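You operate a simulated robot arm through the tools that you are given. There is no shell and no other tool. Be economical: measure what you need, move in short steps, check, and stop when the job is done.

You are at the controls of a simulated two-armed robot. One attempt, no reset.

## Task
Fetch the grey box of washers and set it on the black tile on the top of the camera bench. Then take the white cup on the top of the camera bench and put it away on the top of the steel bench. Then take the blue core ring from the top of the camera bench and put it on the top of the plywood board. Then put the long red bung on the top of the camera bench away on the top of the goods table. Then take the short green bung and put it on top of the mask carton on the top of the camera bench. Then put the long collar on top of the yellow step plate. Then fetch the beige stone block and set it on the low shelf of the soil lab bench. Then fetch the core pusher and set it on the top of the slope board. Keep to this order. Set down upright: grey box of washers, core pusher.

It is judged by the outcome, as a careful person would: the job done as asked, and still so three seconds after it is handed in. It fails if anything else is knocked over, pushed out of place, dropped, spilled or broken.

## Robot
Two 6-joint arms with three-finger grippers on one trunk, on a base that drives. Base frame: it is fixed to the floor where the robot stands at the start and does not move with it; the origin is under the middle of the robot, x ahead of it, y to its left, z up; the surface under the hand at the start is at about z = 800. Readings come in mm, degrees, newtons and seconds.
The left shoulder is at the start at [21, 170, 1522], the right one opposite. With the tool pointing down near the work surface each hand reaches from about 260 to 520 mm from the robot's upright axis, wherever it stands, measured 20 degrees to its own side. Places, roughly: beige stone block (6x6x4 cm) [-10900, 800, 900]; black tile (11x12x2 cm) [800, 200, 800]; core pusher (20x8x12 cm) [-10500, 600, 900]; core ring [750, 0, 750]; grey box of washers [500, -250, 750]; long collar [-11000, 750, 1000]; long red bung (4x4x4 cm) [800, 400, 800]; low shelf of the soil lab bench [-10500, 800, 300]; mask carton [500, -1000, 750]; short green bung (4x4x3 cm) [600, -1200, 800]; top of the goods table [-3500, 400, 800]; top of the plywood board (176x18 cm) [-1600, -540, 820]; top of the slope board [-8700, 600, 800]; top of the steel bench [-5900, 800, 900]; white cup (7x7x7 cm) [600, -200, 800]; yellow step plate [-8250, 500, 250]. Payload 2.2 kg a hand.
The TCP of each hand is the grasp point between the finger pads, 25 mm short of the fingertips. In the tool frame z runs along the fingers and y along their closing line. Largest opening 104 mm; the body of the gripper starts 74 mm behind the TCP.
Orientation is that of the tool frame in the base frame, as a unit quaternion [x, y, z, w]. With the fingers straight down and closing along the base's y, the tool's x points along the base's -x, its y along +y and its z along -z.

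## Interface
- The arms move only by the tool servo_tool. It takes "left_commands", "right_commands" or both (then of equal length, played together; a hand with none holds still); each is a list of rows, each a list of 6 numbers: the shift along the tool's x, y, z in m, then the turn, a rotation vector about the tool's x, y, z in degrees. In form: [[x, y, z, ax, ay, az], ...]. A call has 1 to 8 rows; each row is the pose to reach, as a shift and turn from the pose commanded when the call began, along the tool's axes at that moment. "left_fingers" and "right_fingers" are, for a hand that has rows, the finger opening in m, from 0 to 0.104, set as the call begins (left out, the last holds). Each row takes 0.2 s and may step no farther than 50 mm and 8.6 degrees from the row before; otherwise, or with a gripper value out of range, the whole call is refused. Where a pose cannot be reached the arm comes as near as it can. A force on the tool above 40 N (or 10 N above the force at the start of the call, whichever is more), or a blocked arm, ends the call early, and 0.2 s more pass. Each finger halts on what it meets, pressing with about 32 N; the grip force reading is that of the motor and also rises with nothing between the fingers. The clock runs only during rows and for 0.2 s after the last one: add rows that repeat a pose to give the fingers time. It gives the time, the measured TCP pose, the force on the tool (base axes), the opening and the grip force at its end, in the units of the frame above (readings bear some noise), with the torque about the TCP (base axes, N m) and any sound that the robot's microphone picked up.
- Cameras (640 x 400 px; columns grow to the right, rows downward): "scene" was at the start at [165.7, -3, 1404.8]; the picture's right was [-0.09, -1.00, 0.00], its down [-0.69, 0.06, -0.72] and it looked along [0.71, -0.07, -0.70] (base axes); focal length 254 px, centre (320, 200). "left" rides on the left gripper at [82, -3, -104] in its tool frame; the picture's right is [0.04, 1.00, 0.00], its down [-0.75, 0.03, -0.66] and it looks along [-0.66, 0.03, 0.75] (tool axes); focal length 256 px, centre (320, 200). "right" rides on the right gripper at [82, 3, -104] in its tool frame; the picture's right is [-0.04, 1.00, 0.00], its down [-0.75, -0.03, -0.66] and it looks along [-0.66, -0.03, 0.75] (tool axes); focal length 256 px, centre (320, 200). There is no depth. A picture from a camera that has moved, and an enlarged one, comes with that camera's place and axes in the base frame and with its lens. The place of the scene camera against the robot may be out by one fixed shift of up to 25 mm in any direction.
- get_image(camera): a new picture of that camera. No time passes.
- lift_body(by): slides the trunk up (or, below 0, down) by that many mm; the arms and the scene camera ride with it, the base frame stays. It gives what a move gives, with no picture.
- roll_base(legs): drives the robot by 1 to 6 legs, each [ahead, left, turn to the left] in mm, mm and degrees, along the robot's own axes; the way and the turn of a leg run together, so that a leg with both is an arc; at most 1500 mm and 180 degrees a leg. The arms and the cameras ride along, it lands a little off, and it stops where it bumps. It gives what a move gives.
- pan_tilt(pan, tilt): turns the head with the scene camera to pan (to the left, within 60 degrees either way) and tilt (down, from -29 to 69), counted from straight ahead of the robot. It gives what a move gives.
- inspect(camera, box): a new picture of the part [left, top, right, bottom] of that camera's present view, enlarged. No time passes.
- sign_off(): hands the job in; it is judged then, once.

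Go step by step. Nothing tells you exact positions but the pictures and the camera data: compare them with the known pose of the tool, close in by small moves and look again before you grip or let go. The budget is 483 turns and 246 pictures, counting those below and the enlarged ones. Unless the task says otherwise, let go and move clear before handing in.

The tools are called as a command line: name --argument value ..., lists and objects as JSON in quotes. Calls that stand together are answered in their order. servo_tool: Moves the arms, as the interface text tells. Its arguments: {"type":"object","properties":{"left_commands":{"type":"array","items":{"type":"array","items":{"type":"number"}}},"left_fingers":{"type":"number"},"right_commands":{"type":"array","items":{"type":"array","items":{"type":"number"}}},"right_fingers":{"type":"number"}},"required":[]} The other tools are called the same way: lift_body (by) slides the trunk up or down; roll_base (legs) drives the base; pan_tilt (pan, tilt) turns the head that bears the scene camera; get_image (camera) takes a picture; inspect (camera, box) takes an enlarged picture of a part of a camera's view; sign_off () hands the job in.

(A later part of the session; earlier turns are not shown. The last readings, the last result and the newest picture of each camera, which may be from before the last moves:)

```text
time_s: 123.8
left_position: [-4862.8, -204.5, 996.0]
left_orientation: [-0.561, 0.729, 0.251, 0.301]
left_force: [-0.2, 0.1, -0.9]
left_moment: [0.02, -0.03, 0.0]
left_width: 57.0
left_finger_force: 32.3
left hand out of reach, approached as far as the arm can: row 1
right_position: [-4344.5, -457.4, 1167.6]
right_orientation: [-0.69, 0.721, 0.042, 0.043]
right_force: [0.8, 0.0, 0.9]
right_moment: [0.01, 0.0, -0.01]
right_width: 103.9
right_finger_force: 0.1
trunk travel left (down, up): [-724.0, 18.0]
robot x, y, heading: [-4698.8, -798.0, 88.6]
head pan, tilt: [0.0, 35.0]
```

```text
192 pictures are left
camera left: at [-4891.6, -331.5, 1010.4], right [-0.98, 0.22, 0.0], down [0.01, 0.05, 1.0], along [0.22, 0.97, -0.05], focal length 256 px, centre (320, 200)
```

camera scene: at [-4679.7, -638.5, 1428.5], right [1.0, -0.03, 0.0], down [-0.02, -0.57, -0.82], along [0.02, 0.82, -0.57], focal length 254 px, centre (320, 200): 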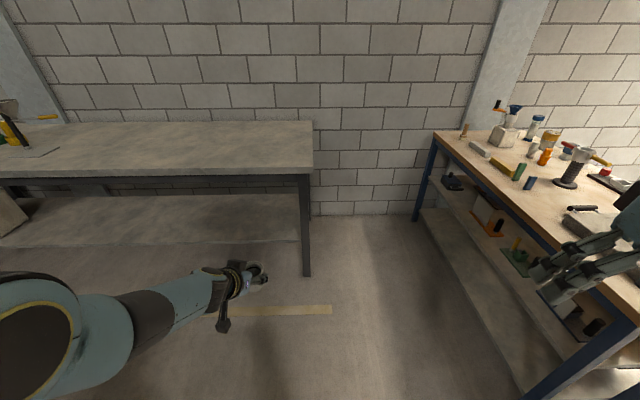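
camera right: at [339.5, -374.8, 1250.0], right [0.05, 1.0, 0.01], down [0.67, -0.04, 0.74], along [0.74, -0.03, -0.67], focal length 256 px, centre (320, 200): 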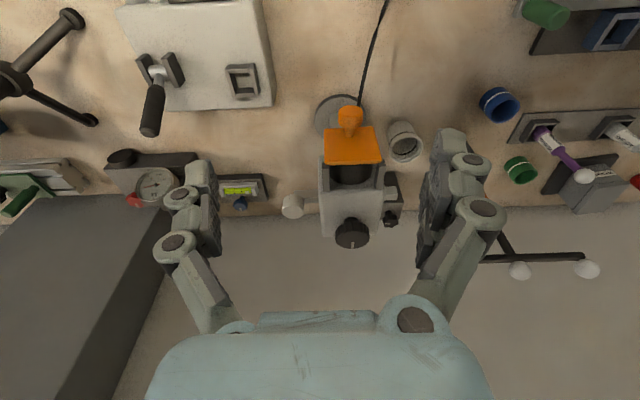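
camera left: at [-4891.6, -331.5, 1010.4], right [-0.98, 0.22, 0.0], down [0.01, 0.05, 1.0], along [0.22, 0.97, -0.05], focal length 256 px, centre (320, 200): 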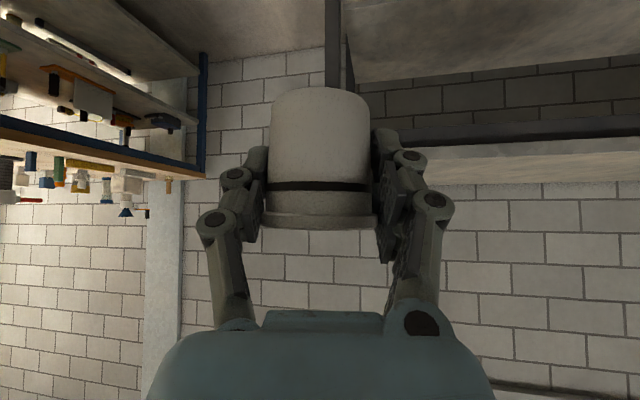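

Front edge at y≈350, top z≈875. Cup bottom is ~70 above it now. Drive ahead 740.

roll_base --legs '[[740, 0, 0]]'

get_image --camera "left"

get_image --camera "scene"

```text
time_s: 127.8
left_position: [-4860.0, 540.0, 996.0]
left_orientation: [-0.567, 0.725, 0.253, 0.299]
left_force: [-0.7, 0.6, -0.3]
left_moment: [-0.01, 0.01, 0.07]
left_width: 57.0
left_finger_force: 31.9
right_position: [-4337.5, 295.1, 1166.3]
right_orientation: [-0.697, 0.714, 0.042, 0.041]
right_force: [0.6, 1.1, 0.4]
right_moment: [0.04, 0.0, 0.0]
right_width: 104.2
right_finger_force: 0.1
trunk travel left (down, up): [-724.0, 18.0]
robot x, y, heading: [-4685.0, -51.7, 89.6]
head pan, tilt: [0.0, 35.0]
```

```text
191 pictures are left
camera left: at [-4886.0, 412.2, 1010.0], right [-0.98, 0.2, 0.0], down [0.01, 0.05, 1.0], along [0.2, 0.98, -0.05], focal length 256 px, centre (320, 200)
```

left: 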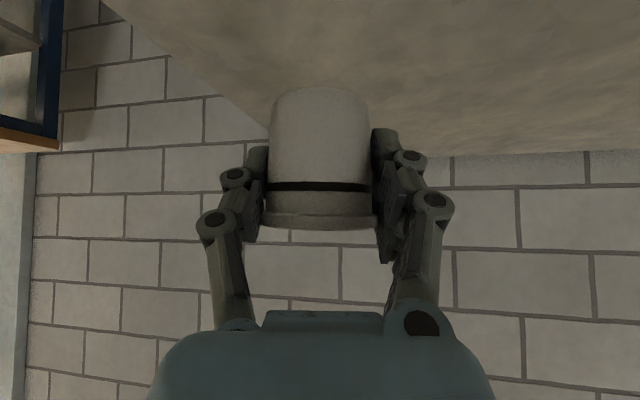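

```text
190 pictures are left
camera scene: at [-4669.2, 107.5, 1428.5], right [1.0, -0.01, 0.0], down [-0.01, -0.57, -0.82], along [0.01, 0.82, -0.57], focal length 254 px, centre (320, 200)
```

scene: 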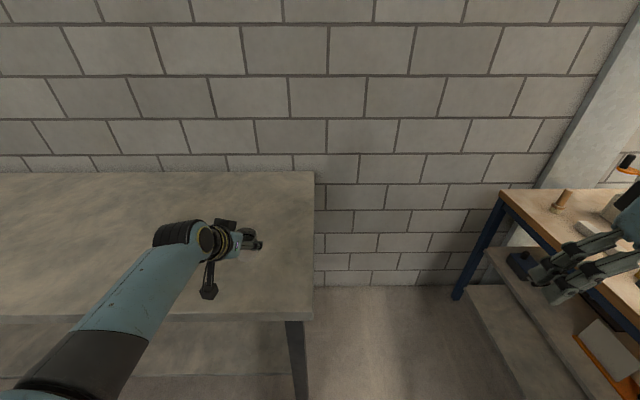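

Over the bench. Lower the trunk 60, then by small steps.

lift_body --by -60

get_image --camera "left"

```text
time_s: 128.8
left_position: [-4859.7, 540.1, 937.4]
left_orientation: [-0.566, 0.724, 0.254, 0.3]
left_force: [0.8, -0.3, -0.5]
left_moment: [-0.01, 0.01, 0.01]
left_width: 57.0
left_finger_force: 31.6
right_position: [-4337.4, 294.3, 1105.1]
right_orientation: [-0.697, 0.715, 0.042, 0.042]
right_force: [-0.1, -0.9, -0.1]
right_moment: [0.01, 0.04, -0.01]
right_width: 104.0
right_finger_force: 0.1
trunk travel left (down, up): [-664.0, 78.0]
robot x, y, heading: [-4685.2, -57.4, 89.6]
head pan, tilt: [0.0, 35.0]
```

```text
189 pictures are left
camera left: at [-4886.1, 412.1, 950.3], right [-0.98, 0.2, 0.0], down [0.01, 0.05, 1.0], along [0.2, 0.98, -0.05], focal length 256 px, centre (320, 200)
```

left: 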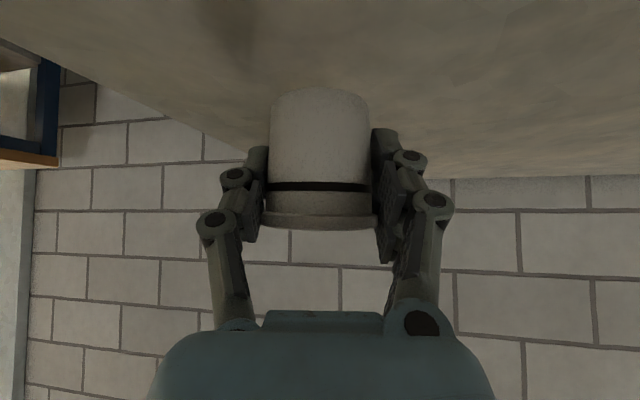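

Expected contact near TCP z≈920. Step down by the arm with force watch.

servo_tool --left_commands '[[0.0029, 0, 0.0028, 0, 0, 0], [0.0058, 0, 0.0055, 0, 0, 0], [0.0079, 0, 0.0076, 0, 0, 0]]'

servo_tool --left_commands '[[0.0014, 0, 0.0014, 0, 0, 0], [0.0029, 0, 0.0028, 0, 0, 0]]'

```text
time_s: 129.6
left_position: [-4859.9, 539.7, 926.5]
left_orientation: [-0.567, 0.724, 0.254, 0.299]
left_force: [-0.2, 0.0, -0.6]
left_moment: [0.0, 0.03, -0.01]
left_width: 56.9
left_finger_force: 31.9
right_position: [-4337.2, 294.9, 1106.2]
right_orientation: [-0.696, 0.715, 0.042, 0.042]
right_force: [1.2, -0.5, -1.0]
right_moment: [0.0, -0.04, 0.01]
right_width: 104.3
right_finger_force: 0.1
trunk travel left (down, up): [-664.0, 78.0]
robot x, y, heading: [-4684.4, -57.6, 89.3]
head pan, tilt: [0.0, 35.0]
```

```text
time_s: 130.2
left_position: [-4860.9, 541.3, 922.0]
left_orientation: [-0.566, 0.725, 0.253, 0.3]
left_force: [0.6, 0.2, 0.1]
left_moment: [0.0, -0.04, -0.01]
left_width: 56.8
left_finger_force: 32.5
right_position: [-4336.6, 294.8, 1106.8]
right_orientation: [-0.696, 0.716, 0.042, 0.042]
right_force: [-0.1, 0.0, -0.3]
right_moment: [-0.01, -0.02, 0.02]
right_width: 103.9
right_finger_force: 0.0
trunk travel left (down, up): [-664.0, 78.0]
robot x, y, heading: [-4686.0, -57.1, 89.8]
head pan, tilt: [0.0, 35.0]
```

servo_tool --left_commands '[[0.0014, 0, 0.0014, 0, 0, 0], [0.0029, 0, 0.0028, 0, 0, 0], [0.0043, 0, 0.0041, 0, 0, 0]]'

get_image --camera "left"

```text
time_s: 131.0
left_position: [-4860.4, 540.2, 915.6]
left_orientation: [-0.567, 0.725, 0.253, 0.299]
left_force: [-0.3, -0.6, -0.2]
left_moment: [0.0, 0.0, 0.0]
left_width: 56.9
left_finger_force: 32.4
right_position: [-4336.1, 294.6, 1106.6]
right_orientation: [-0.697, 0.715, 0.042, 0.041]
right_force: [-1.0, -0.2, 0.0]
right_moment: [0.0, -0.01, -0.01]
right_width: 104.0
right_finger_force: 0.1
trunk travel left (down, up): [-664.0, 78.0]
robot x, y, heading: [-4682.9, -58.0, 89.5]
head pan, tilt: [0.0, 35.0]
```

```text
188 pictures are left
camera left: at [-4887.3, 412.6, 928.8], right [-0.98, 0.2, 0.0], down [0.01, 0.05, 1.0], along [0.2, 0.98, -0.05], focal length 256 px, centre (320, 200)
```

left: 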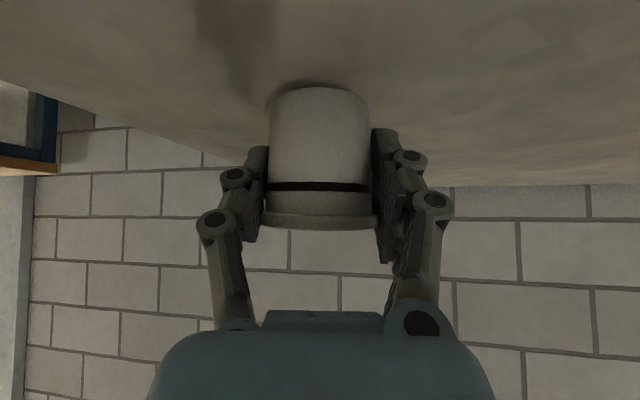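

Shadow closing in on the cup base; nearly touching. Continue with 2 mm rows.

servo_tool --left_commands '[[0.0014, 0, 0.0014, 0, 0, 0], [0.0029, 0, 0.0028, 0, 0, 0], [0.0043, 0, 0.0041, 0, 0, 0], [0.0058, 0, 0.0055, 0, 0, 0]]'

```text
time_s: 132.0
left_position: [-4860.4, 541.5, 906.7]
left_orientation: [-0.567, 0.725, 0.253, 0.299]
left_force: [0.7, -0.3, 0.4]
left_moment: [-0.02, 0.03, 0.01]
left_width: 57.0
left_finger_force: 32.0
right_position: [-4337.3, 294.8, 1107.3]
right_orientation: [-0.696, 0.715, 0.042, 0.041]
right_force: [-0.1, 0.1, -0.2]
right_moment: [-0.01, -0.01, 0.0]
right_width: 104.2
right_finger_force: 0.0
trunk travel left (down, up): [-664.0, 78.0]
robot x, y, heading: [-4683.8, -56.1, 89.6]
head pan, tilt: [0.0, 35.0]
```

servo_tool --left_commands '[[0.0014, 0, 0.0014, 0, 0, 0], [0.0029, 0, 0.0028, 0, 0, 0], [0.0043, 0, 0.0041, 0, 0, 0], [0.0058, 0, 0.0055, 0, 0, 0]]'

get_image --camera "left"

```text
time_s: 133.0
left_position: [-4860.8, 541.5, 902.1]
left_orientation: [-0.567, 0.723, 0.256, 0.301]
left_force: [-0.7, -2.0, 21.5]
left_moment: [0.27, -0.31, -0.02]
left_width: 57.1
left_finger_force: 32.1
right_position: [-4336.9, 293.2, 1106.6]
right_orientation: [-0.697, 0.715, 0.043, 0.042]
right_force: [0.4, 0.2, -0.5]
right_moment: [-0.01, 0.0, 0.0]
right_width: 103.6
right_finger_force: 0.0
trunk travel left (down, up): [-664.0, 78.0]
robot x, y, heading: [-4684.4, -52.2, 89.4]
head pan, tilt: [0.0, 35.0]
```

```text
187 pictures are left
camera left: at [-4886.7, 413.2, 915.8], right [-0.98, 0.2, 0.0], down [0.01, 0.04, 1.0], along [0.2, 0.98, -0.04], focal length 256 px, centre (320, 200)
```

left: 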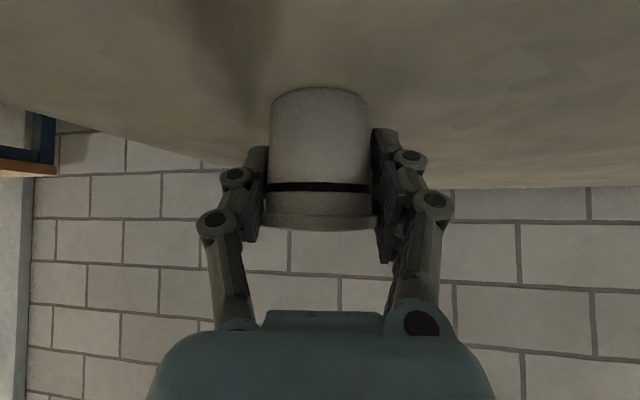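

Contact. Ease, open wide, and back off along the fingers.

servo_tool --left_commands '[[-0.0014, 0, -0.0014, 0, 0, 0], [-0.0014, 0, -0.0014, 0, 0, 0]]'

servo_tool --left_commands '[[0, 0, 0, 0, 0, 0], [0, 0, 0, 0, 0, 0], [0, 0, 0, 0, 0, 0]]' --left_fingers 0.09

servo_tool --left_commands '[[0, 0, -0.04, 0, 0, 0], [0, 0, -0.08, 0, 0, 0], [0, 0, -0.12, 0, 0, 0]]'

get_image --camera "left"

```text
time_s: 133.6
left_position: [-4860.2, 540.2, 904.0]
left_orientation: [-0.566, 0.724, 0.254, 0.3]
left_force: [0.0, 4.9, 17.5]
left_moment: [0.56, -0.29, 0.06]
left_width: 57.1
left_finger_force: 32.0
right_position: [-4335.9, 294.9, 1106.8]
right_orientation: [-0.697, 0.715, 0.043, 0.042]
right_force: [-0.5, -0.3, -0.8]
right_moment: [-0.04, -0.02, -0.01]
right_width: 104.1
right_finger_force: 0.1
trunk travel left (down, up): [-664.0, 78.0]
robot x, y, heading: [-4681.8, -56.3, 89.4]
head pan, tilt: [0.0, 35.0]
```

```text
time_s: 134.4
left_position: [-4861.3, 539.2, 900.8]
left_orientation: [-0.567, 0.725, 0.253, 0.299]
left_force: [0.2, 0.3, -0.1]
left_moment: [-0.02, -0.04, 0.0]
left_width: 90.2
left_finger_force: 0.1
right_position: [-4336.4, 294.8, 1106.3]
right_orientation: [-0.697, 0.714, 0.042, 0.042]
right_force: [0.1, 0.1, -0.6]
right_moment: [-0.02, 0.02, 0.0]
right_width: 103.8
right_finger_force: 0.1
trunk travel left (down, up): [-664.0, 78.0]
robot x, y, heading: [-4683.5, -54.4, 89.5]
head pan, tilt: [0.0, 35.0]
```

```text
time_s: 135.2
left_position: [-4880.5, 453.2, 986.4]
left_orientation: [-0.567, 0.724, 0.255, 0.3]
left_force: [-0.5, 0.2, -0.2]
left_moment: [0.02, 0.01, 0.01]
left_width: 90.1
left_finger_force: 0.1
right_position: [-4336.1, 292.7, 1107.7]
right_orientation: [-0.697, 0.715, 0.042, 0.042]
right_force: [-0.7, -0.7, 0.1]
right_moment: [0.03, -0.01, -0.02]
right_width: 103.9
right_finger_force: 0.0
trunk travel left (down, up): [-664.0, 78.0]
robot x, y, heading: [-4686.0, -50.6, 89.2]
head pan, tilt: [0.0, 35.0]
```

```text
186 pictures are left
camera left: at [-4906.5, 325.2, 998.7], right [-0.98, 0.2, 0.0], down [0.01, 0.05, 1.0], along [0.2, 0.98, -0.05], focal length 256 px, centre (320, 200)
```

left: 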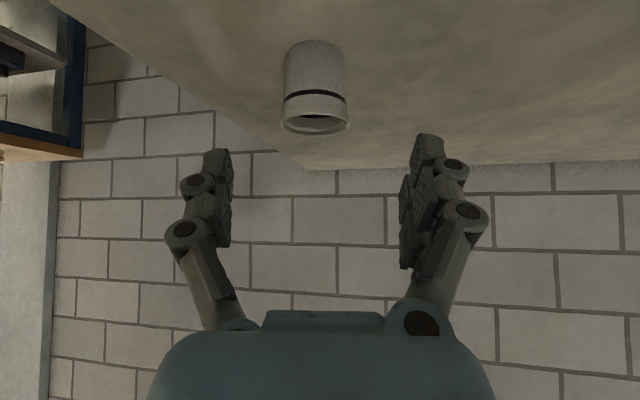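

Cup stands on the steel bench. Now back the same way to the camera bench for the blue ring.

lift_body --by 60

roll_base --legs '[[-1500, 0, 0], [-690, 0, 0], [0, 0, -89.3], [1500, 0, 0], [640, 0, 0], [0, -560, 0]]'

pan_tilt --pan 20 --tilt 25

get_image --camera "scene"

```text
time_s: 136.2
left_position: [-4878.4, 455.7, 1044.0]
left_orientation: [-0.566, 0.725, 0.253, 0.3]
left_force: [0.0, -0.9, 0.3]
left_moment: [-0.01, 0.01, -0.02]
left_width: 89.8
left_finger_force: 0.1
right_position: [-4337.4, 295.1, 1166.8]
right_orientation: [-0.696, 0.715, 0.042, 0.042]
right_force: [-0.2, -1.0, 0.0]
right_moment: [0.05, 0.03, -0.02]
right_width: 104.0
right_finger_force: 0.0
trunk travel left (down, up): [-724.0, 18.0]
robot x, y, heading: [-4681.4, -54.7, 89.4]
head pan, tilt: [0.0, 35.0]
```

```text
time_s: 163.6
left_position: [-2062.6, -2575.6, 1044.6]
left_orientation: [0.115, 0.913, -0.033, 0.391]
left_force: [0.0, 0.0, 0.5]
left_moment: [0.05, 0.0, 0.02]
left_width: 90.0
left_finger_force: 0.1
right_position: [-2228.1, -3114.9, 1165.9]
right_orientation: [0.017, 0.998, -0.001, 0.059]
right_force: [-0.8, -1.0, 0.4]
right_moment: [0.01, 0.01, 0.0]
right_width: 104.2
right_finger_force: 0.0
trunk travel left (down, up): [-724.0, 18.0]
robot x, y, heading: [-2575.5, -2760.8, -0.9]
head pan, tilt: [0.0, 35.0]
```

```text
time_s: 164.5
left_position: [-2062.6, -2576.5, 1044.8]
left_orientation: [0.116, 0.913, -0.035, 0.391]
left_force: [-0.3, -0.2, -0.9]
left_moment: [0.0, 0.03, 0.0]
left_width: 90.1
left_finger_force: 0.0
right_position: [-2229.5, -3114.9, 1165.6]
right_orientation: [0.017, 0.998, 0.0, 0.059]
right_force: [0.7, -0.9, 1.1]
right_moment: [0.01, 0.01, 0.0]
right_width: 104.1
right_finger_force: 0.1
trunk travel left (down, up): [-724.0, 18.0]
robot x, y, heading: [-2574.4, -2765.6, -1.1]
head pan, tilt: [20.0, 25.0]
```

```text
185 pictures are left
camera scene: at [-2404.7, -2732.0, 1444.3], right [0.32, -0.95, 0.0], down [-0.4, -0.14, -0.91], along [0.86, 0.29, -0.42], focal length 254 px, centre (320, 200)
```

scene: 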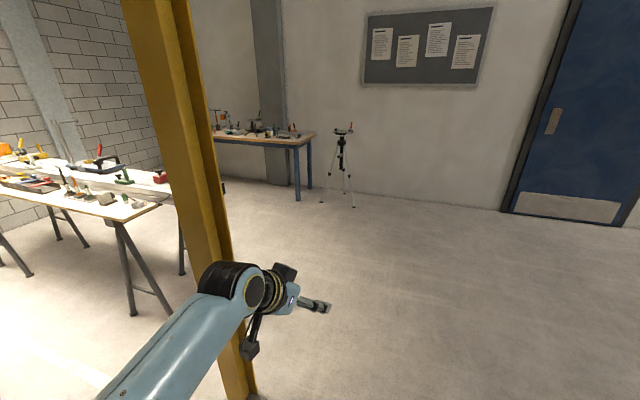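

Post is clear on the left. On to the camera bench.

roll_base --legs '[[1500, 0, 1.0], [830, 0, 0], [0, 1250, 0], [0, 1260, 0]]'

pan_tilt --pan 0 --tilt 45

get_image --camera "scene"

get_image --camera "left"

```text
time_s: 187.7
left_position: [234.1, -42.8, 1045.5]
left_orientation: [0.097, 0.915, -0.027, 0.391]
left_force: [-1.5, 1.0, 0.5]
left_moment: [0.01, -0.01, -0.01]
left_width: 89.9
left_finger_force: 0.2
right_position: [89.8, -588.5, 1167.0]
right_orientation: [-0.001, 0.998, 0.001, 0.059]
right_force: [-0.3, 0.7, 0.2]
right_moment: [0.04, -0.01, 0.0]
right_width: 103.8
right_finger_force: 0.0
trunk travel left (down, up): [-724.0, 18.0]
robot x, y, heading: [-269.8, -253.2, 1.0]
head pan, tilt: [20.0, 25.0]
```

```text
time_s: 188.5
left_position: [234.3, -43.5, 1045.3]
left_orientation: [0.097, 0.915, -0.027, 0.391]
left_force: [0.7, -0.2, -0.1]
left_moment: [-0.02, 0.0, -0.01]
left_width: 90.3
left_finger_force: 0.1
right_position: [89.2, -589.6, 1166.0]
right_orientation: [-0.001, 0.998, 0.001, 0.059]
right_force: [0.0, -0.4, 0.1]
right_moment: [0.03, 0.0, 0.01]
right_width: 104.0
right_finger_force: 0.1
trunk travel left (down, up): [-724.0, 18.0]
robot x, y, heading: [-271.3, -253.5, 1.1]
head pan, tilt: [0.0, 45.0]
```

```text
184 pictures are left
camera scene: at [-105.7, -245.0, 1413.8], right [0.02, -1.0, 0.0], down [-0.71, -0.01, -0.71], along [0.71, 0.01, -0.71], focal length 254 px, centre (320, 200)
```

scene: 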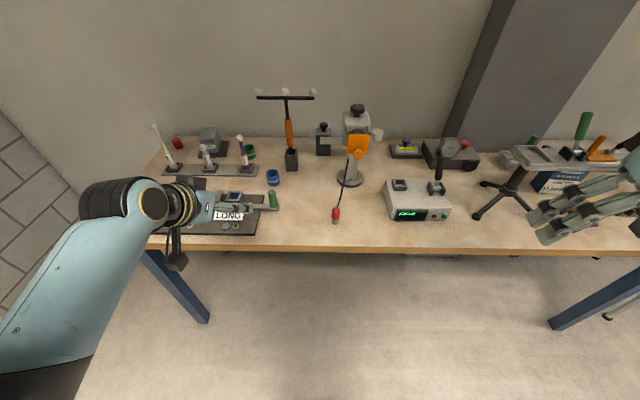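

```text
183 pictures are left
camera left: at [104.9, -19.9, 1058.3], right [0.17, 0.98, 0.0], down [0.05, -0.01, 1.0], along [0.98, -0.17, -0.05], focal length 256 px, centre (320, 200)
```

left: 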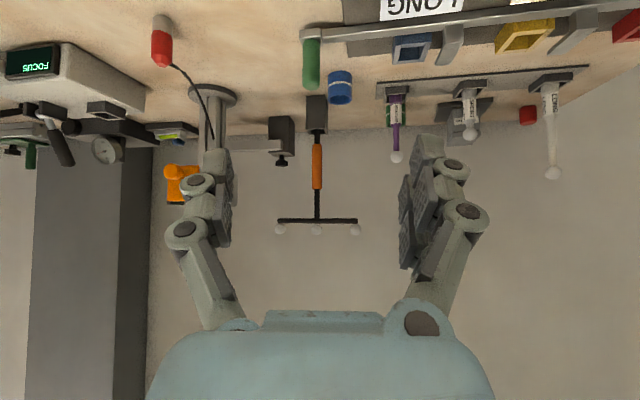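

Ring at about (575, -64); the green lever knob at (451, -93) tops at 882, so I reduce the tilt to ~20° before driving in above the ring.

servo_tool --left_commands '[[0, 0, 0, 0, 6.5, 0], [0, 0, 0, 0, 13, 0], [0, 0, 0, 0, 19.5, 0], [0, 0, 0, 0, 26, 0], [0, 0, 0, 0, 26, 0]]'

roll_base --legs '[[320, -20, -0.8]]'

get_image --camera "left"

```text
time_s: 189.7
left_position: [233.5, -43.3, 1044.9]
left_orientation: [0.101, 0.979, -0.003, 0.175]
left_force: [-0.6, -0.7, 0.3]
left_moment: [0.02, 0.0, 0.01]
left_width: 89.8
left_finger_force: 0.0
right_position: [89.7, -589.3, 1166.6]
right_orientation: [-0.003, 0.998, 0.001, 0.06]
right_force: [-0.5, -0.3, 0.6]
right_moment: [0.02, -0.05, 0.02]
right_width: 104.1
right_finger_force: 0.0
trunk travel left (down, up): [-724.0, 18.0]
robot x, y, heading: [-269.8, -253.3, 1.3]
head pan, tilt: [0.0, 45.0]
```

```text
time_s: 191.9
left_position: [557.9, -62.1, 1044.2]
left_orientation: [0.104, 0.979, -0.004, 0.175]
left_force: [-0.7, 0.6, 0.2]
left_moment: [-0.03, -0.01, -0.03]
left_width: 90.1
left_finger_force: 0.0
right_position: [409.9, -606.3, 1167.1]
right_orientation: [0.001, 0.998, 0.0, 0.059]
right_force: [-0.2, 0.6, -0.9]
right_moment: [-0.04, -0.01, -0.02]
right_width: 104.3
right_finger_force: 0.1
trunk travel left (down, up): [-724.0, 18.0]
robot x, y, heading: [50.3, -268.1, 0.7]
head pan, tilt: [0.0, 45.0]
```

```text
182 pictures are left
camera left: at [447.0, -42.5, 1113.8], right [0.17, 0.99, 0.01], down [0.47, -0.09, 0.88], along [0.86, -0.14, -0.48], focal length 256 px, centre (320, 200)
```

left: 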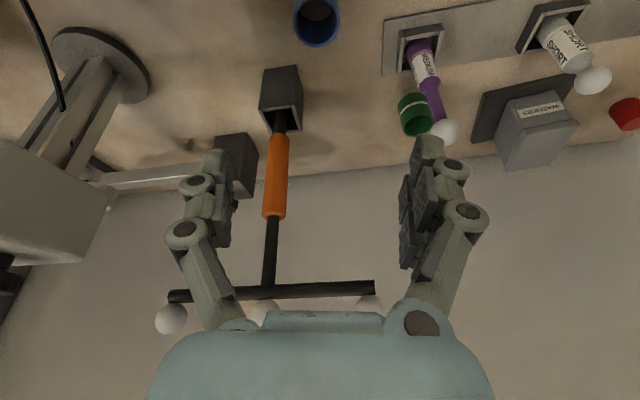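

Ring centre ≈ (579, -62). I go down to z≈900 and look again.

servo_tool --left_commands '[[0.008, 0, 0.036, 0, 0, 0], [0.016, 0, 0.072, 0, 0, 0], [0.024, -0.001, 0.108, 0, 0, 0], [0.031, -0.001, 0.142, 0, 0, 0], [0.031, -0.001, 0.142, 0, 0, 0]]'

get_image --camera "left"

```text
time_s: 193.1
left_position: [578.5, -62.8, 901.1]
left_orientation: [0.104, 0.979, -0.004, 0.176]
left_force: [0.8, -0.3, 0.3]
left_moment: [0.01, -0.04, -0.01]
left_width: 89.7
left_finger_force: 0.0
right_position: [410.0, -606.2, 1167.5]
right_orientation: [0.002, 0.998, 0.001, 0.06]
right_force: [-1.2, 0.1, -0.5]
right_moment: [-0.02, -0.02, -0.03]
right_width: 103.9
right_finger_force: 0.0
trunk travel left (down, up): [-724.0, 18.0]
robot x, y, heading: [49.2, -265.5, 0.8]
head pan, tilt: [0.0, 45.0]
```

```text
181 pictures are left
camera left: at [467.7, -44.7, 970.5], right [0.17, 0.99, 0.01], down [0.47, -0.09, 0.88], along [0.87, -0.14, -0.48], focal length 256 px, centre (320, 200)
```

left: 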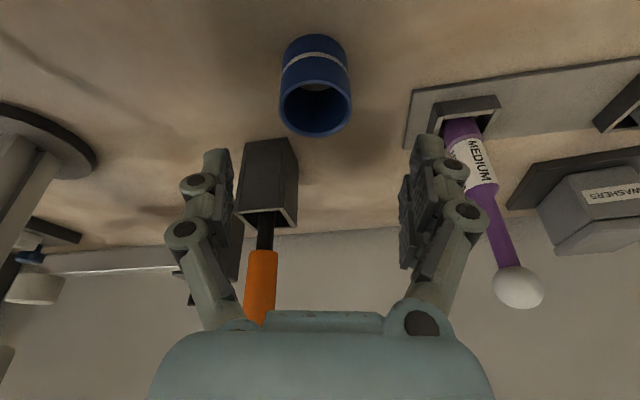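

Ring: centre (579, -64), Ø≈43, height ≈42. Go down to z≈832 and close.

servo_tool --left_commands '[[0.008, -0.001, 0.022, 0, 0, 0], [0.016, -0.002, 0.044, 0, 0, 0], [0.0232, -0.003, 0.065, 0, 0, 0], [0.0232, -0.003, 0.065, 0, 0, 0]]' --left_fingers 0.08

get_image --camera "left"

```text
time_s: 194.1
left_position: [576.2, -63.3, 835.8]
left_orientation: [0.104, 0.979, -0.004, 0.176]
left_force: [-0.1, -0.2, 0.2]
left_moment: [-0.02, -0.03, -0.02]
left_width: 80.1
left_finger_force: 0.1
left hand out of reach, approached as far as the arm can: row 3, 4
right_position: [409.1, -606.4, 1165.3]
right_orientation: [0.002, 0.998, 0.001, 0.06]
right_force: [-0.9, 0.0, -0.1]
right_moment: [-0.01, 0.02, 0.0]
right_width: 103.8
right_finger_force: 0.1
trunk travel left (down, up): [-724.0, 18.0]
robot x, y, heading: [52.2, -264.4, 0.6]
head pan, tilt: [0.0, 45.0]
```

```text
180 pictures are left
camera left: at [464.8, -44.5, 905.5], right [0.17, 0.99, 0.01], down [0.47, -0.09, 0.88], along [0.87, -0.14, -0.48], focal length 256 px, centre (320, 200)
```

left: 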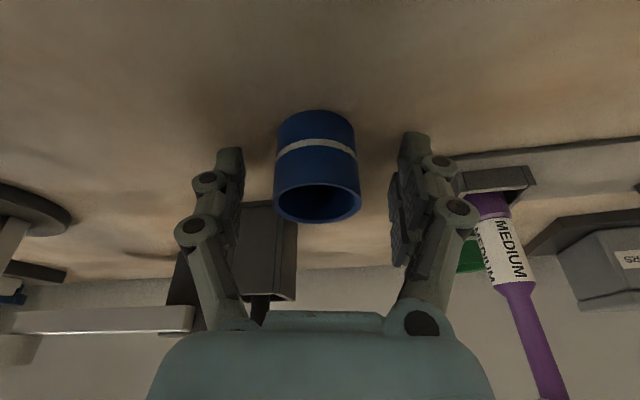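

Aligned. Trunk down 5, then close.

lift_body --by -5

servo_tool --left_commands '[[0, 0, 0, 0, 0, 0], [0, 0, 0, 0, 0, 0], [0, 0, 0, 0, 0, 0], [0, 0, 0, 0, 0, 0]]' --left_fingers 0.025

lift_body --by 23

get_image --camera "left"

```text
time_s: 194.6
left_position: [575.4, -63.4, 829.2]
left_orientation: [0.105, 0.979, -0.005, 0.176]
left_force: [-0.2, -0.1, 0.0]
left_moment: [0.02, -0.01, 0.01]
left_width: 80.0
left_finger_force: 0.1
right_position: [409.8, -606.5, 1160.7]
right_orientation: [0.001, 0.998, 0.001, 0.059]
right_force: [-0.5, 1.0, 0.2]
right_moment: [0.01, -0.02, -0.03]
right_width: 104.0
right_finger_force: 0.0
trunk travel left (down, up): [-719.0, 23.0]
robot x, y, heading: [48.7, -266.5, 0.6]
head pan, tilt: [0.0, 45.0]
```

```text
time_s: 195.6
left_position: [575.9, -62.8, 831.6]
left_orientation: [0.104, 0.979, -0.003, 0.177]
left_force: [2.1, 6.5, 13.3]
left_moment: [0.37, 0.12, -0.07]
left_width: 45.6
left_finger_force: 32.3
right_position: [408.5, -607.4, 1162.5]
right_orientation: [0.002, 0.998, 0.0, 0.06]
right_force: [-0.3, -0.7, -1.0]
right_moment: [0.01, -0.01, 0.01]
right_width: 104.2
right_finger_force: 0.1
trunk travel left (down, up): [-719.0, 23.0]
robot x, y, heading: [50.6, -265.5, 0.7]
head pan, tilt: [0.0, 45.0]
```

```text
time_s: 196.3
left_position: [575.3, -63.5, 852.1]
left_orientation: [0.105, 0.979, -0.004, 0.174]
left_force: [0.3, -0.8, -0.9]
left_moment: [-0.02, 0.0, -0.01]
left_width: 45.8
left_finger_force: 31.7
right_position: [409.6, -607.3, 1184.0]
right_orientation: [0.002, 0.998, 0.0, 0.06]
right_force: [0.9, 0.4, -0.4]
right_moment: [0.0, 0.02, 0.0]
right_width: 104.1
right_finger_force: 0.0
trunk travel left (down, up): [-742.0, 0.0]
robot x, y, heading: [49.3, -268.3, 0.6]
head pan, tilt: [0.0, 45.0]
```

```text
179 pictures are left
camera left: at [464.4, -44.8, 921.4], right [0.17, 0.99, 0.01], down [0.47, -0.09, 0.88], along [0.86, -0.14, -0.48], focal length 256 px, centre (320, 200)
```

left: 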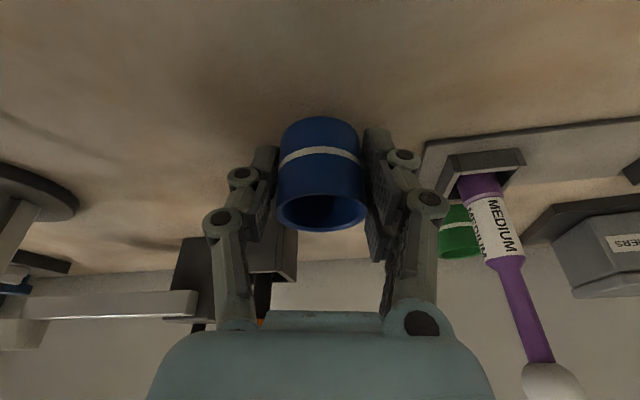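

Ring held. Raise it, back off 350 and turn round to face the board.

servo_tool --left_commands '[[-0.013, 0.001, -0.035, 0, 0, 0], [-0.026, 0.002, -0.07, 0, 0, 0], [-0.039, 0.003, -0.105, 0, 0, 0], [-0.051, 0.004, -0.141, 0, 0, 0]]'

roll_base --legs '[[-300, 0, 0], [0, 0, 90], [0, 0, 89.5]]'

pan_tilt --pan 0 --tilt 35

get_image --camera "scene"

```text
time_s: 197.3
left_position: [574.7, -66.1, 1003.8]
left_orientation: [0.105, 0.979, -0.005, 0.175]
left_force: [-0.2, -0.3, -0.5]
left_moment: [0.02, 0.0, -0.01]
left_width: 45.2
left_finger_force: 32.2
right_position: [408.9, -605.6, 1183.5]
right_orientation: [0.002, 0.998, 0.001, 0.06]
right_force: [-0.5, -0.2, 0.6]
right_moment: [0.02, 0.04, 0.0]
right_width: 103.8
right_finger_force: 0.0
trunk travel left (down, up): [-742.0, 0.0]
robot x, y, heading: [52.0, -268.3, 0.6]
head pan, tilt: [0.0, 45.0]
```

```text
time_s: 207.0
left_position: [-774.3, -470.8, 1002.8]
left_orientation: [0.979, -0.107, -0.175, -0.005]
left_force: [0.4, 0.4, 0.1]
left_moment: [0.01, 0.02, -0.02]
left_width: 45.3
left_finger_force: 32.0
right_position: [-607.2, 69.5, 1184.4]
right_orientation: [0.998, -0.004, -0.06, 0.001]
right_force: [-0.1, 0.1, -0.3]
right_moment: [0.02, -0.02, -0.03]
right_width: 104.0
right_finger_force: 0.0
trunk travel left (down, up): [-742.0, 0.0]
robot x, y, heading: [-250.8, -270.4, -179.3]
head pan, tilt: [0.0, 45.0]
```

```text
time_s: 207.7
left_position: [-774.7, -470.5, 1002.6]
left_orientation: [0.979, -0.107, -0.175, -0.005]
left_force: [0.3, 0.1, 0.3]
left_moment: [0.04, 0.04, 0.01]
left_width: 45.0
left_finger_force: 32.4
right_position: [-606.7, 70.8, 1184.2]
right_orientation: [0.998, -0.004, -0.059, 0.001]
right_force: [-1.2, 0.6, 0.3]
right_moment: [-0.03, 0.02, 0.03]
right_width: 104.2
right_finger_force: 0.1
trunk travel left (down, up): [-742.0, 0.0]
robot x, y, heading: [-251.6, -269.2, -179.4]
head pan, tilt: [0.0, 35.0]
```

```text
178 pictures are left
camera scene: at [-394.2, -267.7, 1446.4], right [-0.01, 1.0, 0.0], down [0.57, 0.01, -0.82], along [-0.82, -0.01, -0.57], focal length 254 px, centre (320, 200)
```

scene: 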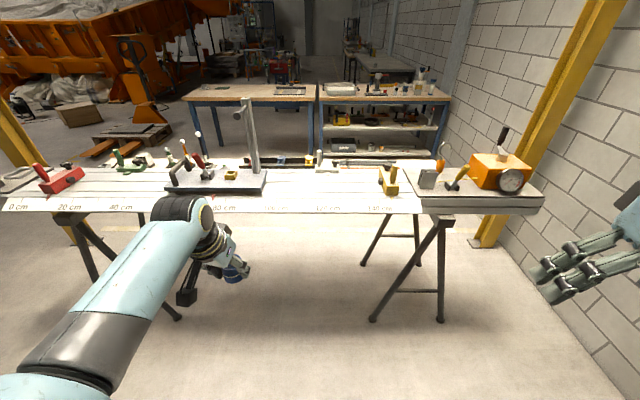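

I zoom in to tell which part is the plywood board.

inspect --camera "scene" --box '[0, 110, 280, 230]'

inspect --camera "scene" --box '[230, 110, 550, 240]'

```text
2.29 times, centred on (140, 170) of scene
camera zoom: at [-394.2, -267.7, 1446.4], right [-0.01, 1.0, 0.0], down [0.57, 0.01, -0.82], along [-0.82, -0.01, -0.57], focal length 580 px, centre (731, 269)
```

zoom: 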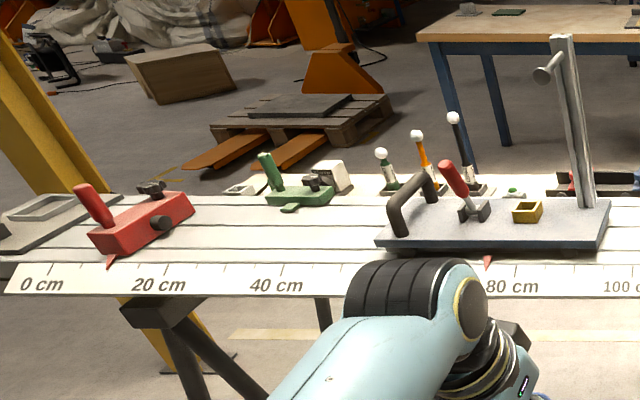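

```text
2.00 times, centred on (390, 175) of scene
camera zoom: at [-394.2, -267.7, 1446.4], right [-0.01, 1.0, 0.0], down [0.57, 0.01, -0.82], along [-0.82, -0.01, -0.57], focal length 507 px, centre (180, 250)
```

zoom: 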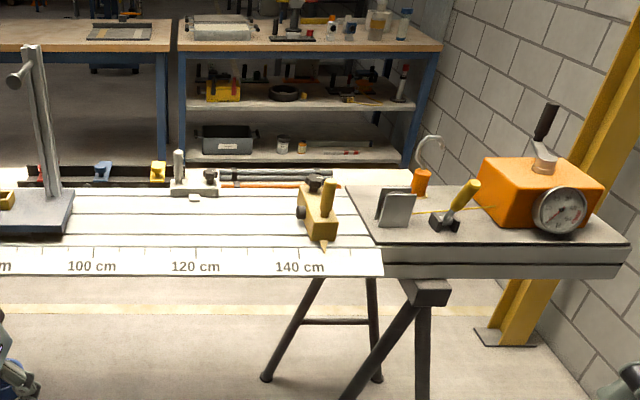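

The plywood strip is the narrow back strip (x≈-1520..-1690) behind the rail track, best reached from behind. I go round the left end again and come up behind facing +x.

roll_base --legs '[[0, 1265, -0.5], [0, 1265, 0], [1500, 0, 0], [730, 0, 0], [0, 0, -90], [0, 0, -90]]'

pan_tilt --pan 45 --tilt 30

get_image --camera "scene"

```text
time_s: 238.3
left_position: [-1972.4, -2569.7, 1002.3]
left_orientation: [0.124, 0.977, -0.008, 0.175]
left_force: [0.0, -1.0, 0.0]
left_moment: [-0.01, -0.02, -0.02]
left_width: 43.7
left_finger_force: 31.9
right_position: [-2157.9, -3104.7, 1183.9]
right_orientation: [0.021, 0.998, -0.001, 0.059]
right_force: [-0.2, 0.1, 0.6]
right_moment: [-0.01, -0.03, 0.03]
right_width: 104.0
right_finger_force: 0.0
trunk travel left (down, up): [-742.0, 0.0]
robot x, y, heading: [-2505.7, -2755.5, -1.7]
head pan, tilt: [0.0, 35.0]
```

```text
time_s: 239.4
left_position: [-1971.9, -2569.8, 1003.1]
left_orientation: [0.123, 0.977, -0.007, 0.175]
left_force: [-0.3, 0.2, -1.0]
left_moment: [-0.04, -0.01, 0.0]
left_width: 43.8
left_finger_force: 31.7
right_position: [-2159.1, -3104.5, 1184.6]
right_orientation: [0.02, 0.998, -0.001, 0.06]
right_force: [-0.6, -0.7, -0.4]
right_moment: [0.01, -0.03, -0.01]
right_width: 103.9
right_finger_force: 0.0
trunk travel left (down, up): [-742.0, 0.0]
robot x, y, heading: [-2504.5, -2749.9, -1.6]
head pan, tilt: [45.0, 30.0]
```

```text
175 pictures are left
camera scene: at [-2354.5, -2687.2, 1454.2], right [0.69, -0.72, 0.0], down [-0.36, -0.34, -0.87], along [0.63, 0.6, -0.5], focal length 254 px, centre (320, 200)
```

scene: 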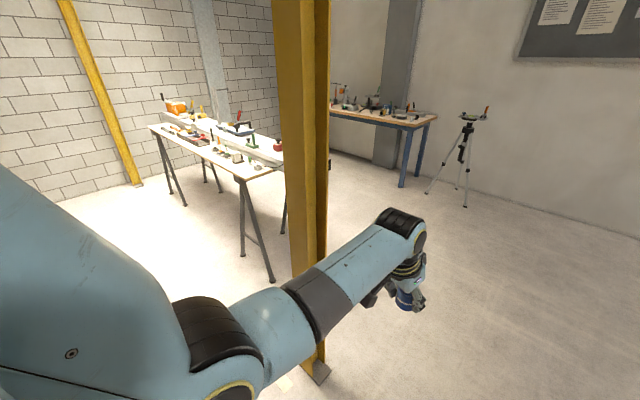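

The post is close to the hand, so I back 200, slide left past it, and then go ahead again.

roll_base --legs '[[-200, 0, 1.6], [0, 750, 0], [230, 0, 0], [0, 1050, 0]]'

pan_tilt --pan 0 --tilt 45

get_image --camera "scene"

get_image --camera "left"

```text
time_s: 250.9
left_position: [-1973.2, -752.9, 1002.8]
left_orientation: [0.102, 0.979, -0.004, 0.175]
left_force: [0.4, -0.4, 0.6]
left_moment: [-0.02, -0.04, -0.01]
left_width: 43.3
left_finger_force: 31.9
right_position: [-2137.4, -1295.6, 1183.8]
right_orientation: [-0.001, 0.998, 0.001, 0.059]
right_force: [-0.3, 0.3, -0.6]
right_moment: [-0.04, 0.0, 0.03]
right_width: 104.0
right_finger_force: 0.1
trunk travel left (down, up): [-742.0, 0.0]
robot x, y, heading: [-2498.9, -956.1, 1.3]
head pan, tilt: [45.0, 30.0]
```

```text
time_s: 252.0
left_position: [-1974.0, -752.7, 1003.1]
left_orientation: [0.103, 0.979, -0.004, 0.174]
left_force: [-1.7, -0.2, -0.2]
left_moment: [0.02, -0.01, 0.0]
left_width: 43.5
left_finger_force: 32.3
right_position: [-2137.6, -1294.2, 1184.3]
right_orientation: [-0.001, 0.998, 0.002, 0.059]
right_force: [0.7, 0.2, -0.6]
right_moment: [-0.03, -0.02, -0.05]
right_width: 103.9
right_finger_force: 0.1
trunk travel left (down, up): [-742.0, 0.0]
robot x, y, heading: [-2497.1, -958.2, 1.1]
head pan, tilt: [0.0, 45.0]
```

```text
174 pictures are left
camera scene: at [-2332.2, -950.4, 1431.6], right [0.02, -1.0, 0.0], down [-0.71, -0.01, -0.71], along [0.71, 0.01, -0.71], focal length 254 px, centre (320, 200)
```

scene: 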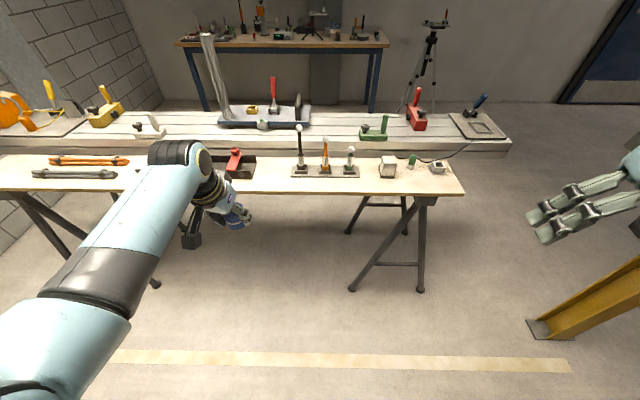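

```text
173 pictures are left
camera left: at [-2084.8, -734.7, 1072.4], right [0.16, 0.99, 0.01], down [0.47, -0.09, 0.88], along [0.87, -0.14, -0.48], focal length 256 px, centre (320, 200)
```

left: 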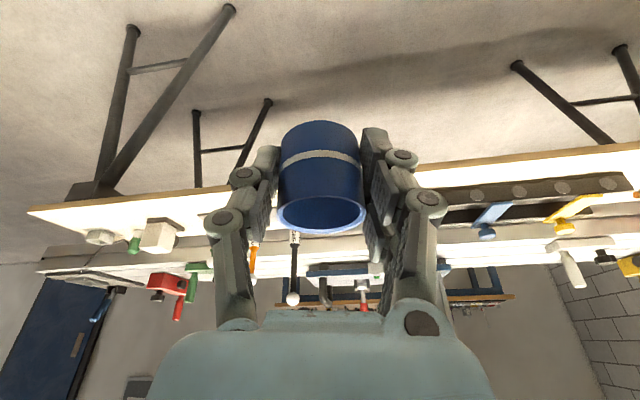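

Plywood strip is right ahead. There's a free gap y≈-830..-692 between the dibber rack and the dark tray; aim at y≈-761, x≈-1610. Drive in above it.

inspect --camera "scene" --box '[200, 110, 380, 220]'

roll_base --legs '[[250, 0, -1.1]]'

get_image --camera "left"

get_image --camera "scene"

```text
3.56 times, centred on (290, 165) of scene
camera zoom: at [-2332.2, -950.4, 1431.6], right [0.02, -1.0, 0.0], down [-0.71, -0.01, -0.71], along [0.71, 0.01, -0.71], focal length 902 px, centre (427, 324)
```

zoom: 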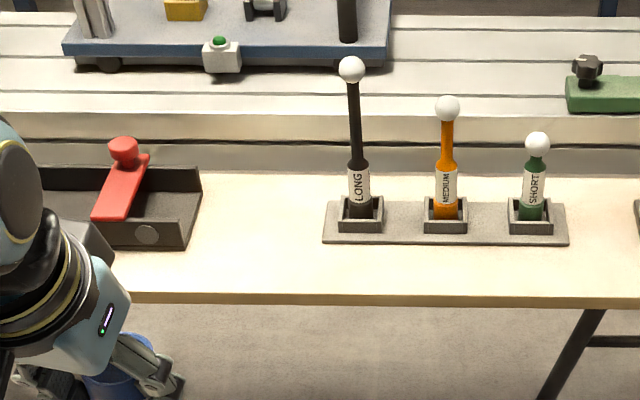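

```text
time_s: 253.8
left_position: [-1722.6, -761.6, 1002.4]
left_orientation: [0.112, 0.978, -0.007, 0.176]
left_force: [-0.6, -0.5, -0.7]
left_moment: [0.0, 0.02, -0.01]
left_width: 43.2
left_finger_force: 31.7
right_position: [-1894.8, -1301.0, 1184.1]
right_orientation: [0.008, 0.998, 0.0, 0.059]
right_force: [0.1, -0.9, -0.6]
right_moment: [-0.02, -0.01, -0.01]
right_width: 104.0
right_finger_force: 0.1
trunk travel left (down, up): [-742.0, 0.0]
robot x, y, heading: [-2249.2, -956.8, 0.0]
head pan, tilt: [0.0, 45.0]
```

```text
171 pictures are left
camera left: at [-1832.1, -740.8, 1072.3], right [0.18, 0.98, 0.01], down [0.47, -0.1, 0.88], along [0.86, -0.15, -0.48], focal length 256 px, centre (320, 200)
```

left: 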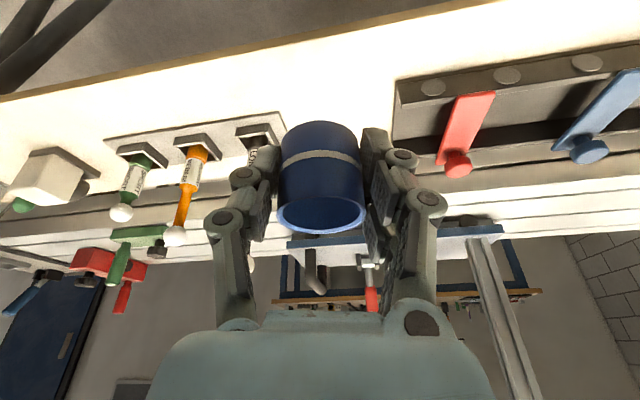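

```text
170 pictures are left
camera scene: at [-2083.7, -951.3, 1431.6], right [0.0, -1.0, 0.0], down [-0.71, 0.0, -0.71], along [0.71, 0.0, -0.71], focal length 254 px, centre (320, 200)
```

scene: 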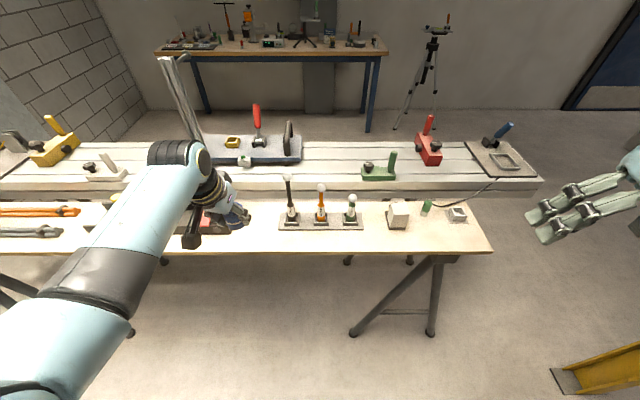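

Gap confirmed (y -819..-690, strip x -1689..-1509). Drive 102 more, then lower.

roll_base --legs '[[102, 5, 0]]'

lift_body --by -100

get_image --camera "left"

get_image --camera "scene"

```text
time_s: 255.0
left_position: [-1618.2, -757.1, 1002.7]
left_orientation: [0.112, 0.978, -0.006, 0.174]
left_force: [0.4, -0.2, -1.1]
left_moment: [0.0, -0.02, 0.01]
left_width: 43.2
left_finger_force: 31.4
right_position: [-1792.5, -1294.6, 1183.7]
right_orientation: [0.009, 0.998, 0.0, 0.059]
right_force: [0.6, 0.3, 0.1]
right_moment: [-0.01, 0.0, 0.01]
right_width: 104.0
right_finger_force: 0.1
trunk travel left (down, up): [-742.0, 0.0]
robot x, y, heading: [-2148.5, -953.8, -0.1]
head pan, tilt: [0.0, 45.0]
```

```text
time_s: 256.3
left_position: [-1618.5, -756.8, 902.9]
left_orientation: [0.111, 0.978, -0.005, 0.175]
left_force: [0.3, -0.6, 0.3]
left_moment: [0.0, 0.0, 0.01]
left_width: 43.2
left_finger_force: 31.9
right_position: [-1793.0, -1295.1, 1084.3]
right_orientation: [0.009, 0.998, 0.0, 0.06]
right_force: [-0.7, 0.1, -0.6]
right_moment: [0.02, -0.02, 0.04]
right_width: 104.1
right_finger_force: 0.0
trunk travel left (down, up): [-642.0, 100.0]
robot x, y, heading: [-2143.8, -951.1, -0.3]
head pan, tilt: [0.0, 45.0]
```

```text
169 pictures are left
camera left: at [-1729.8, -735.8, 972.6], right [0.18, 0.98, 0.01], down [0.47, -0.1, 0.88], along [0.86, -0.15, -0.48], focal length 256 px, centre (320, 200)
```

left: 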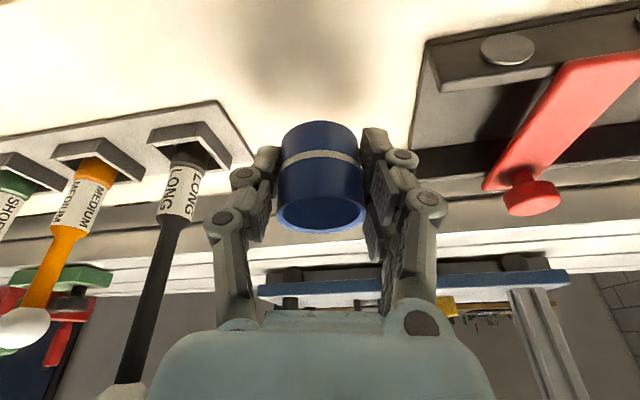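

```text
168 pictures are left
camera scene: at [-1981.3, -946.4, 1331.5], right [0.0, -1.0, 0.0], down [-0.71, 0.0, -0.71], along [0.71, 0.0, -0.71], focal length 254 px, centre (320, 200)
```

scene: 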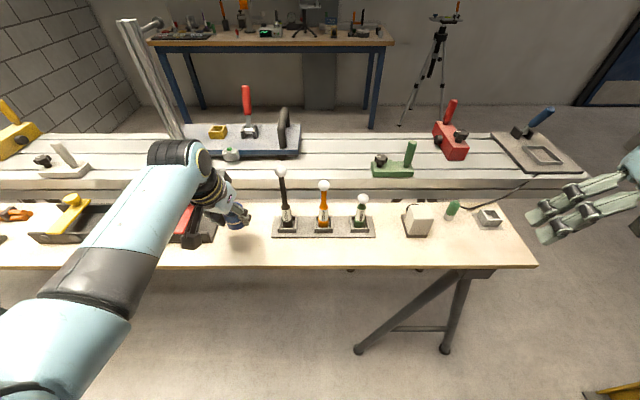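

Ring hangs above the free gap. Lower 42 more, then feel for contact.

lift_body --by -42

servo_tool --left_commands '[[0.0007, 0, 0.0019, 0, 0, 0], [0.0014, 0, 0.0038, 0, 0, 0], [0.0021, 0, 0.0057, 0, 0, 0]]'

```text
time_s: 257.2
left_position: [-1618.9, -755.9, 860.6]
left_orientation: [0.112, 0.978, -0.006, 0.175]
left_force: [0.1, 0.0, -1.1]
left_moment: [0.0, -0.03, 0.0]
left_width: 43.3
left_finger_force: 32.1
right_position: [-1792.7, -1294.3, 1042.8]
right_orientation: [0.009, 0.998, 0.0, 0.059]
right_force: [0.5, 0.4, 0.6]
right_moment: [0.0, 0.03, -0.02]
right_width: 104.0
right_finger_force: 0.0
trunk travel left (down, up): [-600.0, 142.0]
robot x, y, heading: [-2151.1, -951.9, 0.1]
head pan, tilt: [0.0, 45.0]
```

```text
time_s: 258.0
left_position: [-1618.3, -756.1, 854.1]
left_orientation: [0.112, 0.978, -0.006, 0.175]
left_force: [1.0, 0.0, -0.8]
left_moment: [0.02, 0.03, 0.02]
left_width: 43.2
left_finger_force: 32.1
right_position: [-1793.0, -1294.3, 1041.8]
right_orientation: [0.009, 0.998, 0.0, 0.059]
right_force: [-0.2, -0.6, -0.4]
right_moment: [-0.01, 0.01, 0.02]
right_width: 104.0
right_finger_force: 0.1
trunk travel left (down, up): [-600.0, 142.0]
robot x, y, heading: [-2146.4, -951.3, 0.2]
head pan, tilt: [0.0, 45.0]
```

servo_tool --left_commands '[[0.0007, 0, 0.0019, 0, 0, 0], [0.0014, 0, 0.0038, 0, 0, 0], [0.0021, 0, 0.0057, 0, 0, 0], [0.0028, 0, 0.0076, 0, 0, 0]]'

get_image --camera "left"

```text
time_s: 259.0
left_position: [-1618.5, -756.8, 848.4]
left_orientation: [0.111, 0.978, -0.005, 0.177]
left_force: [-4.1, 0.6, 15.2]
left_moment: [0.29, 0.2, 0.0]
left_width: 43.3
left_finger_force: 32.5
right_position: [-1794.4, -1295.6, 1042.6]
right_orientation: [0.009, 0.998, 0.0, 0.061]
right_force: [0.3, -0.4, 0.1]
right_moment: [0.01, -0.01, -0.01]
right_width: 104.0
right_finger_force: 0.1
trunk travel left (down, up): [-600.0, 142.0]
robot x, y, heading: [-2145.4, -951.2, -0.0]
head pan, tilt: [0.0, 45.0]
```

```text
167 pictures are left
camera left: at [-1729.5, -735.6, 918.2], right [0.18, 0.98, 0.02], down [0.47, -0.1, 0.88], along [0.86, -0.15, -0.48], focal length 256 px, centre (320, 200)
```

left: 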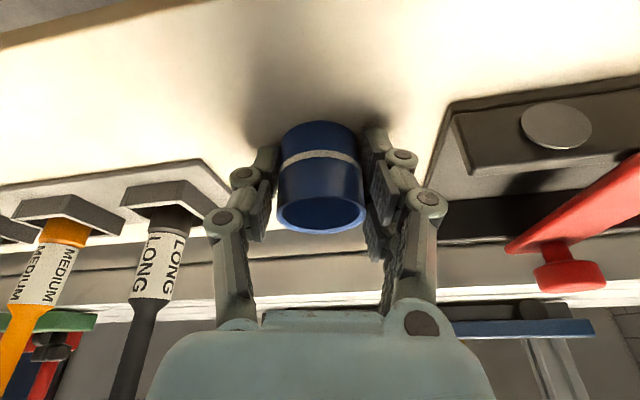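

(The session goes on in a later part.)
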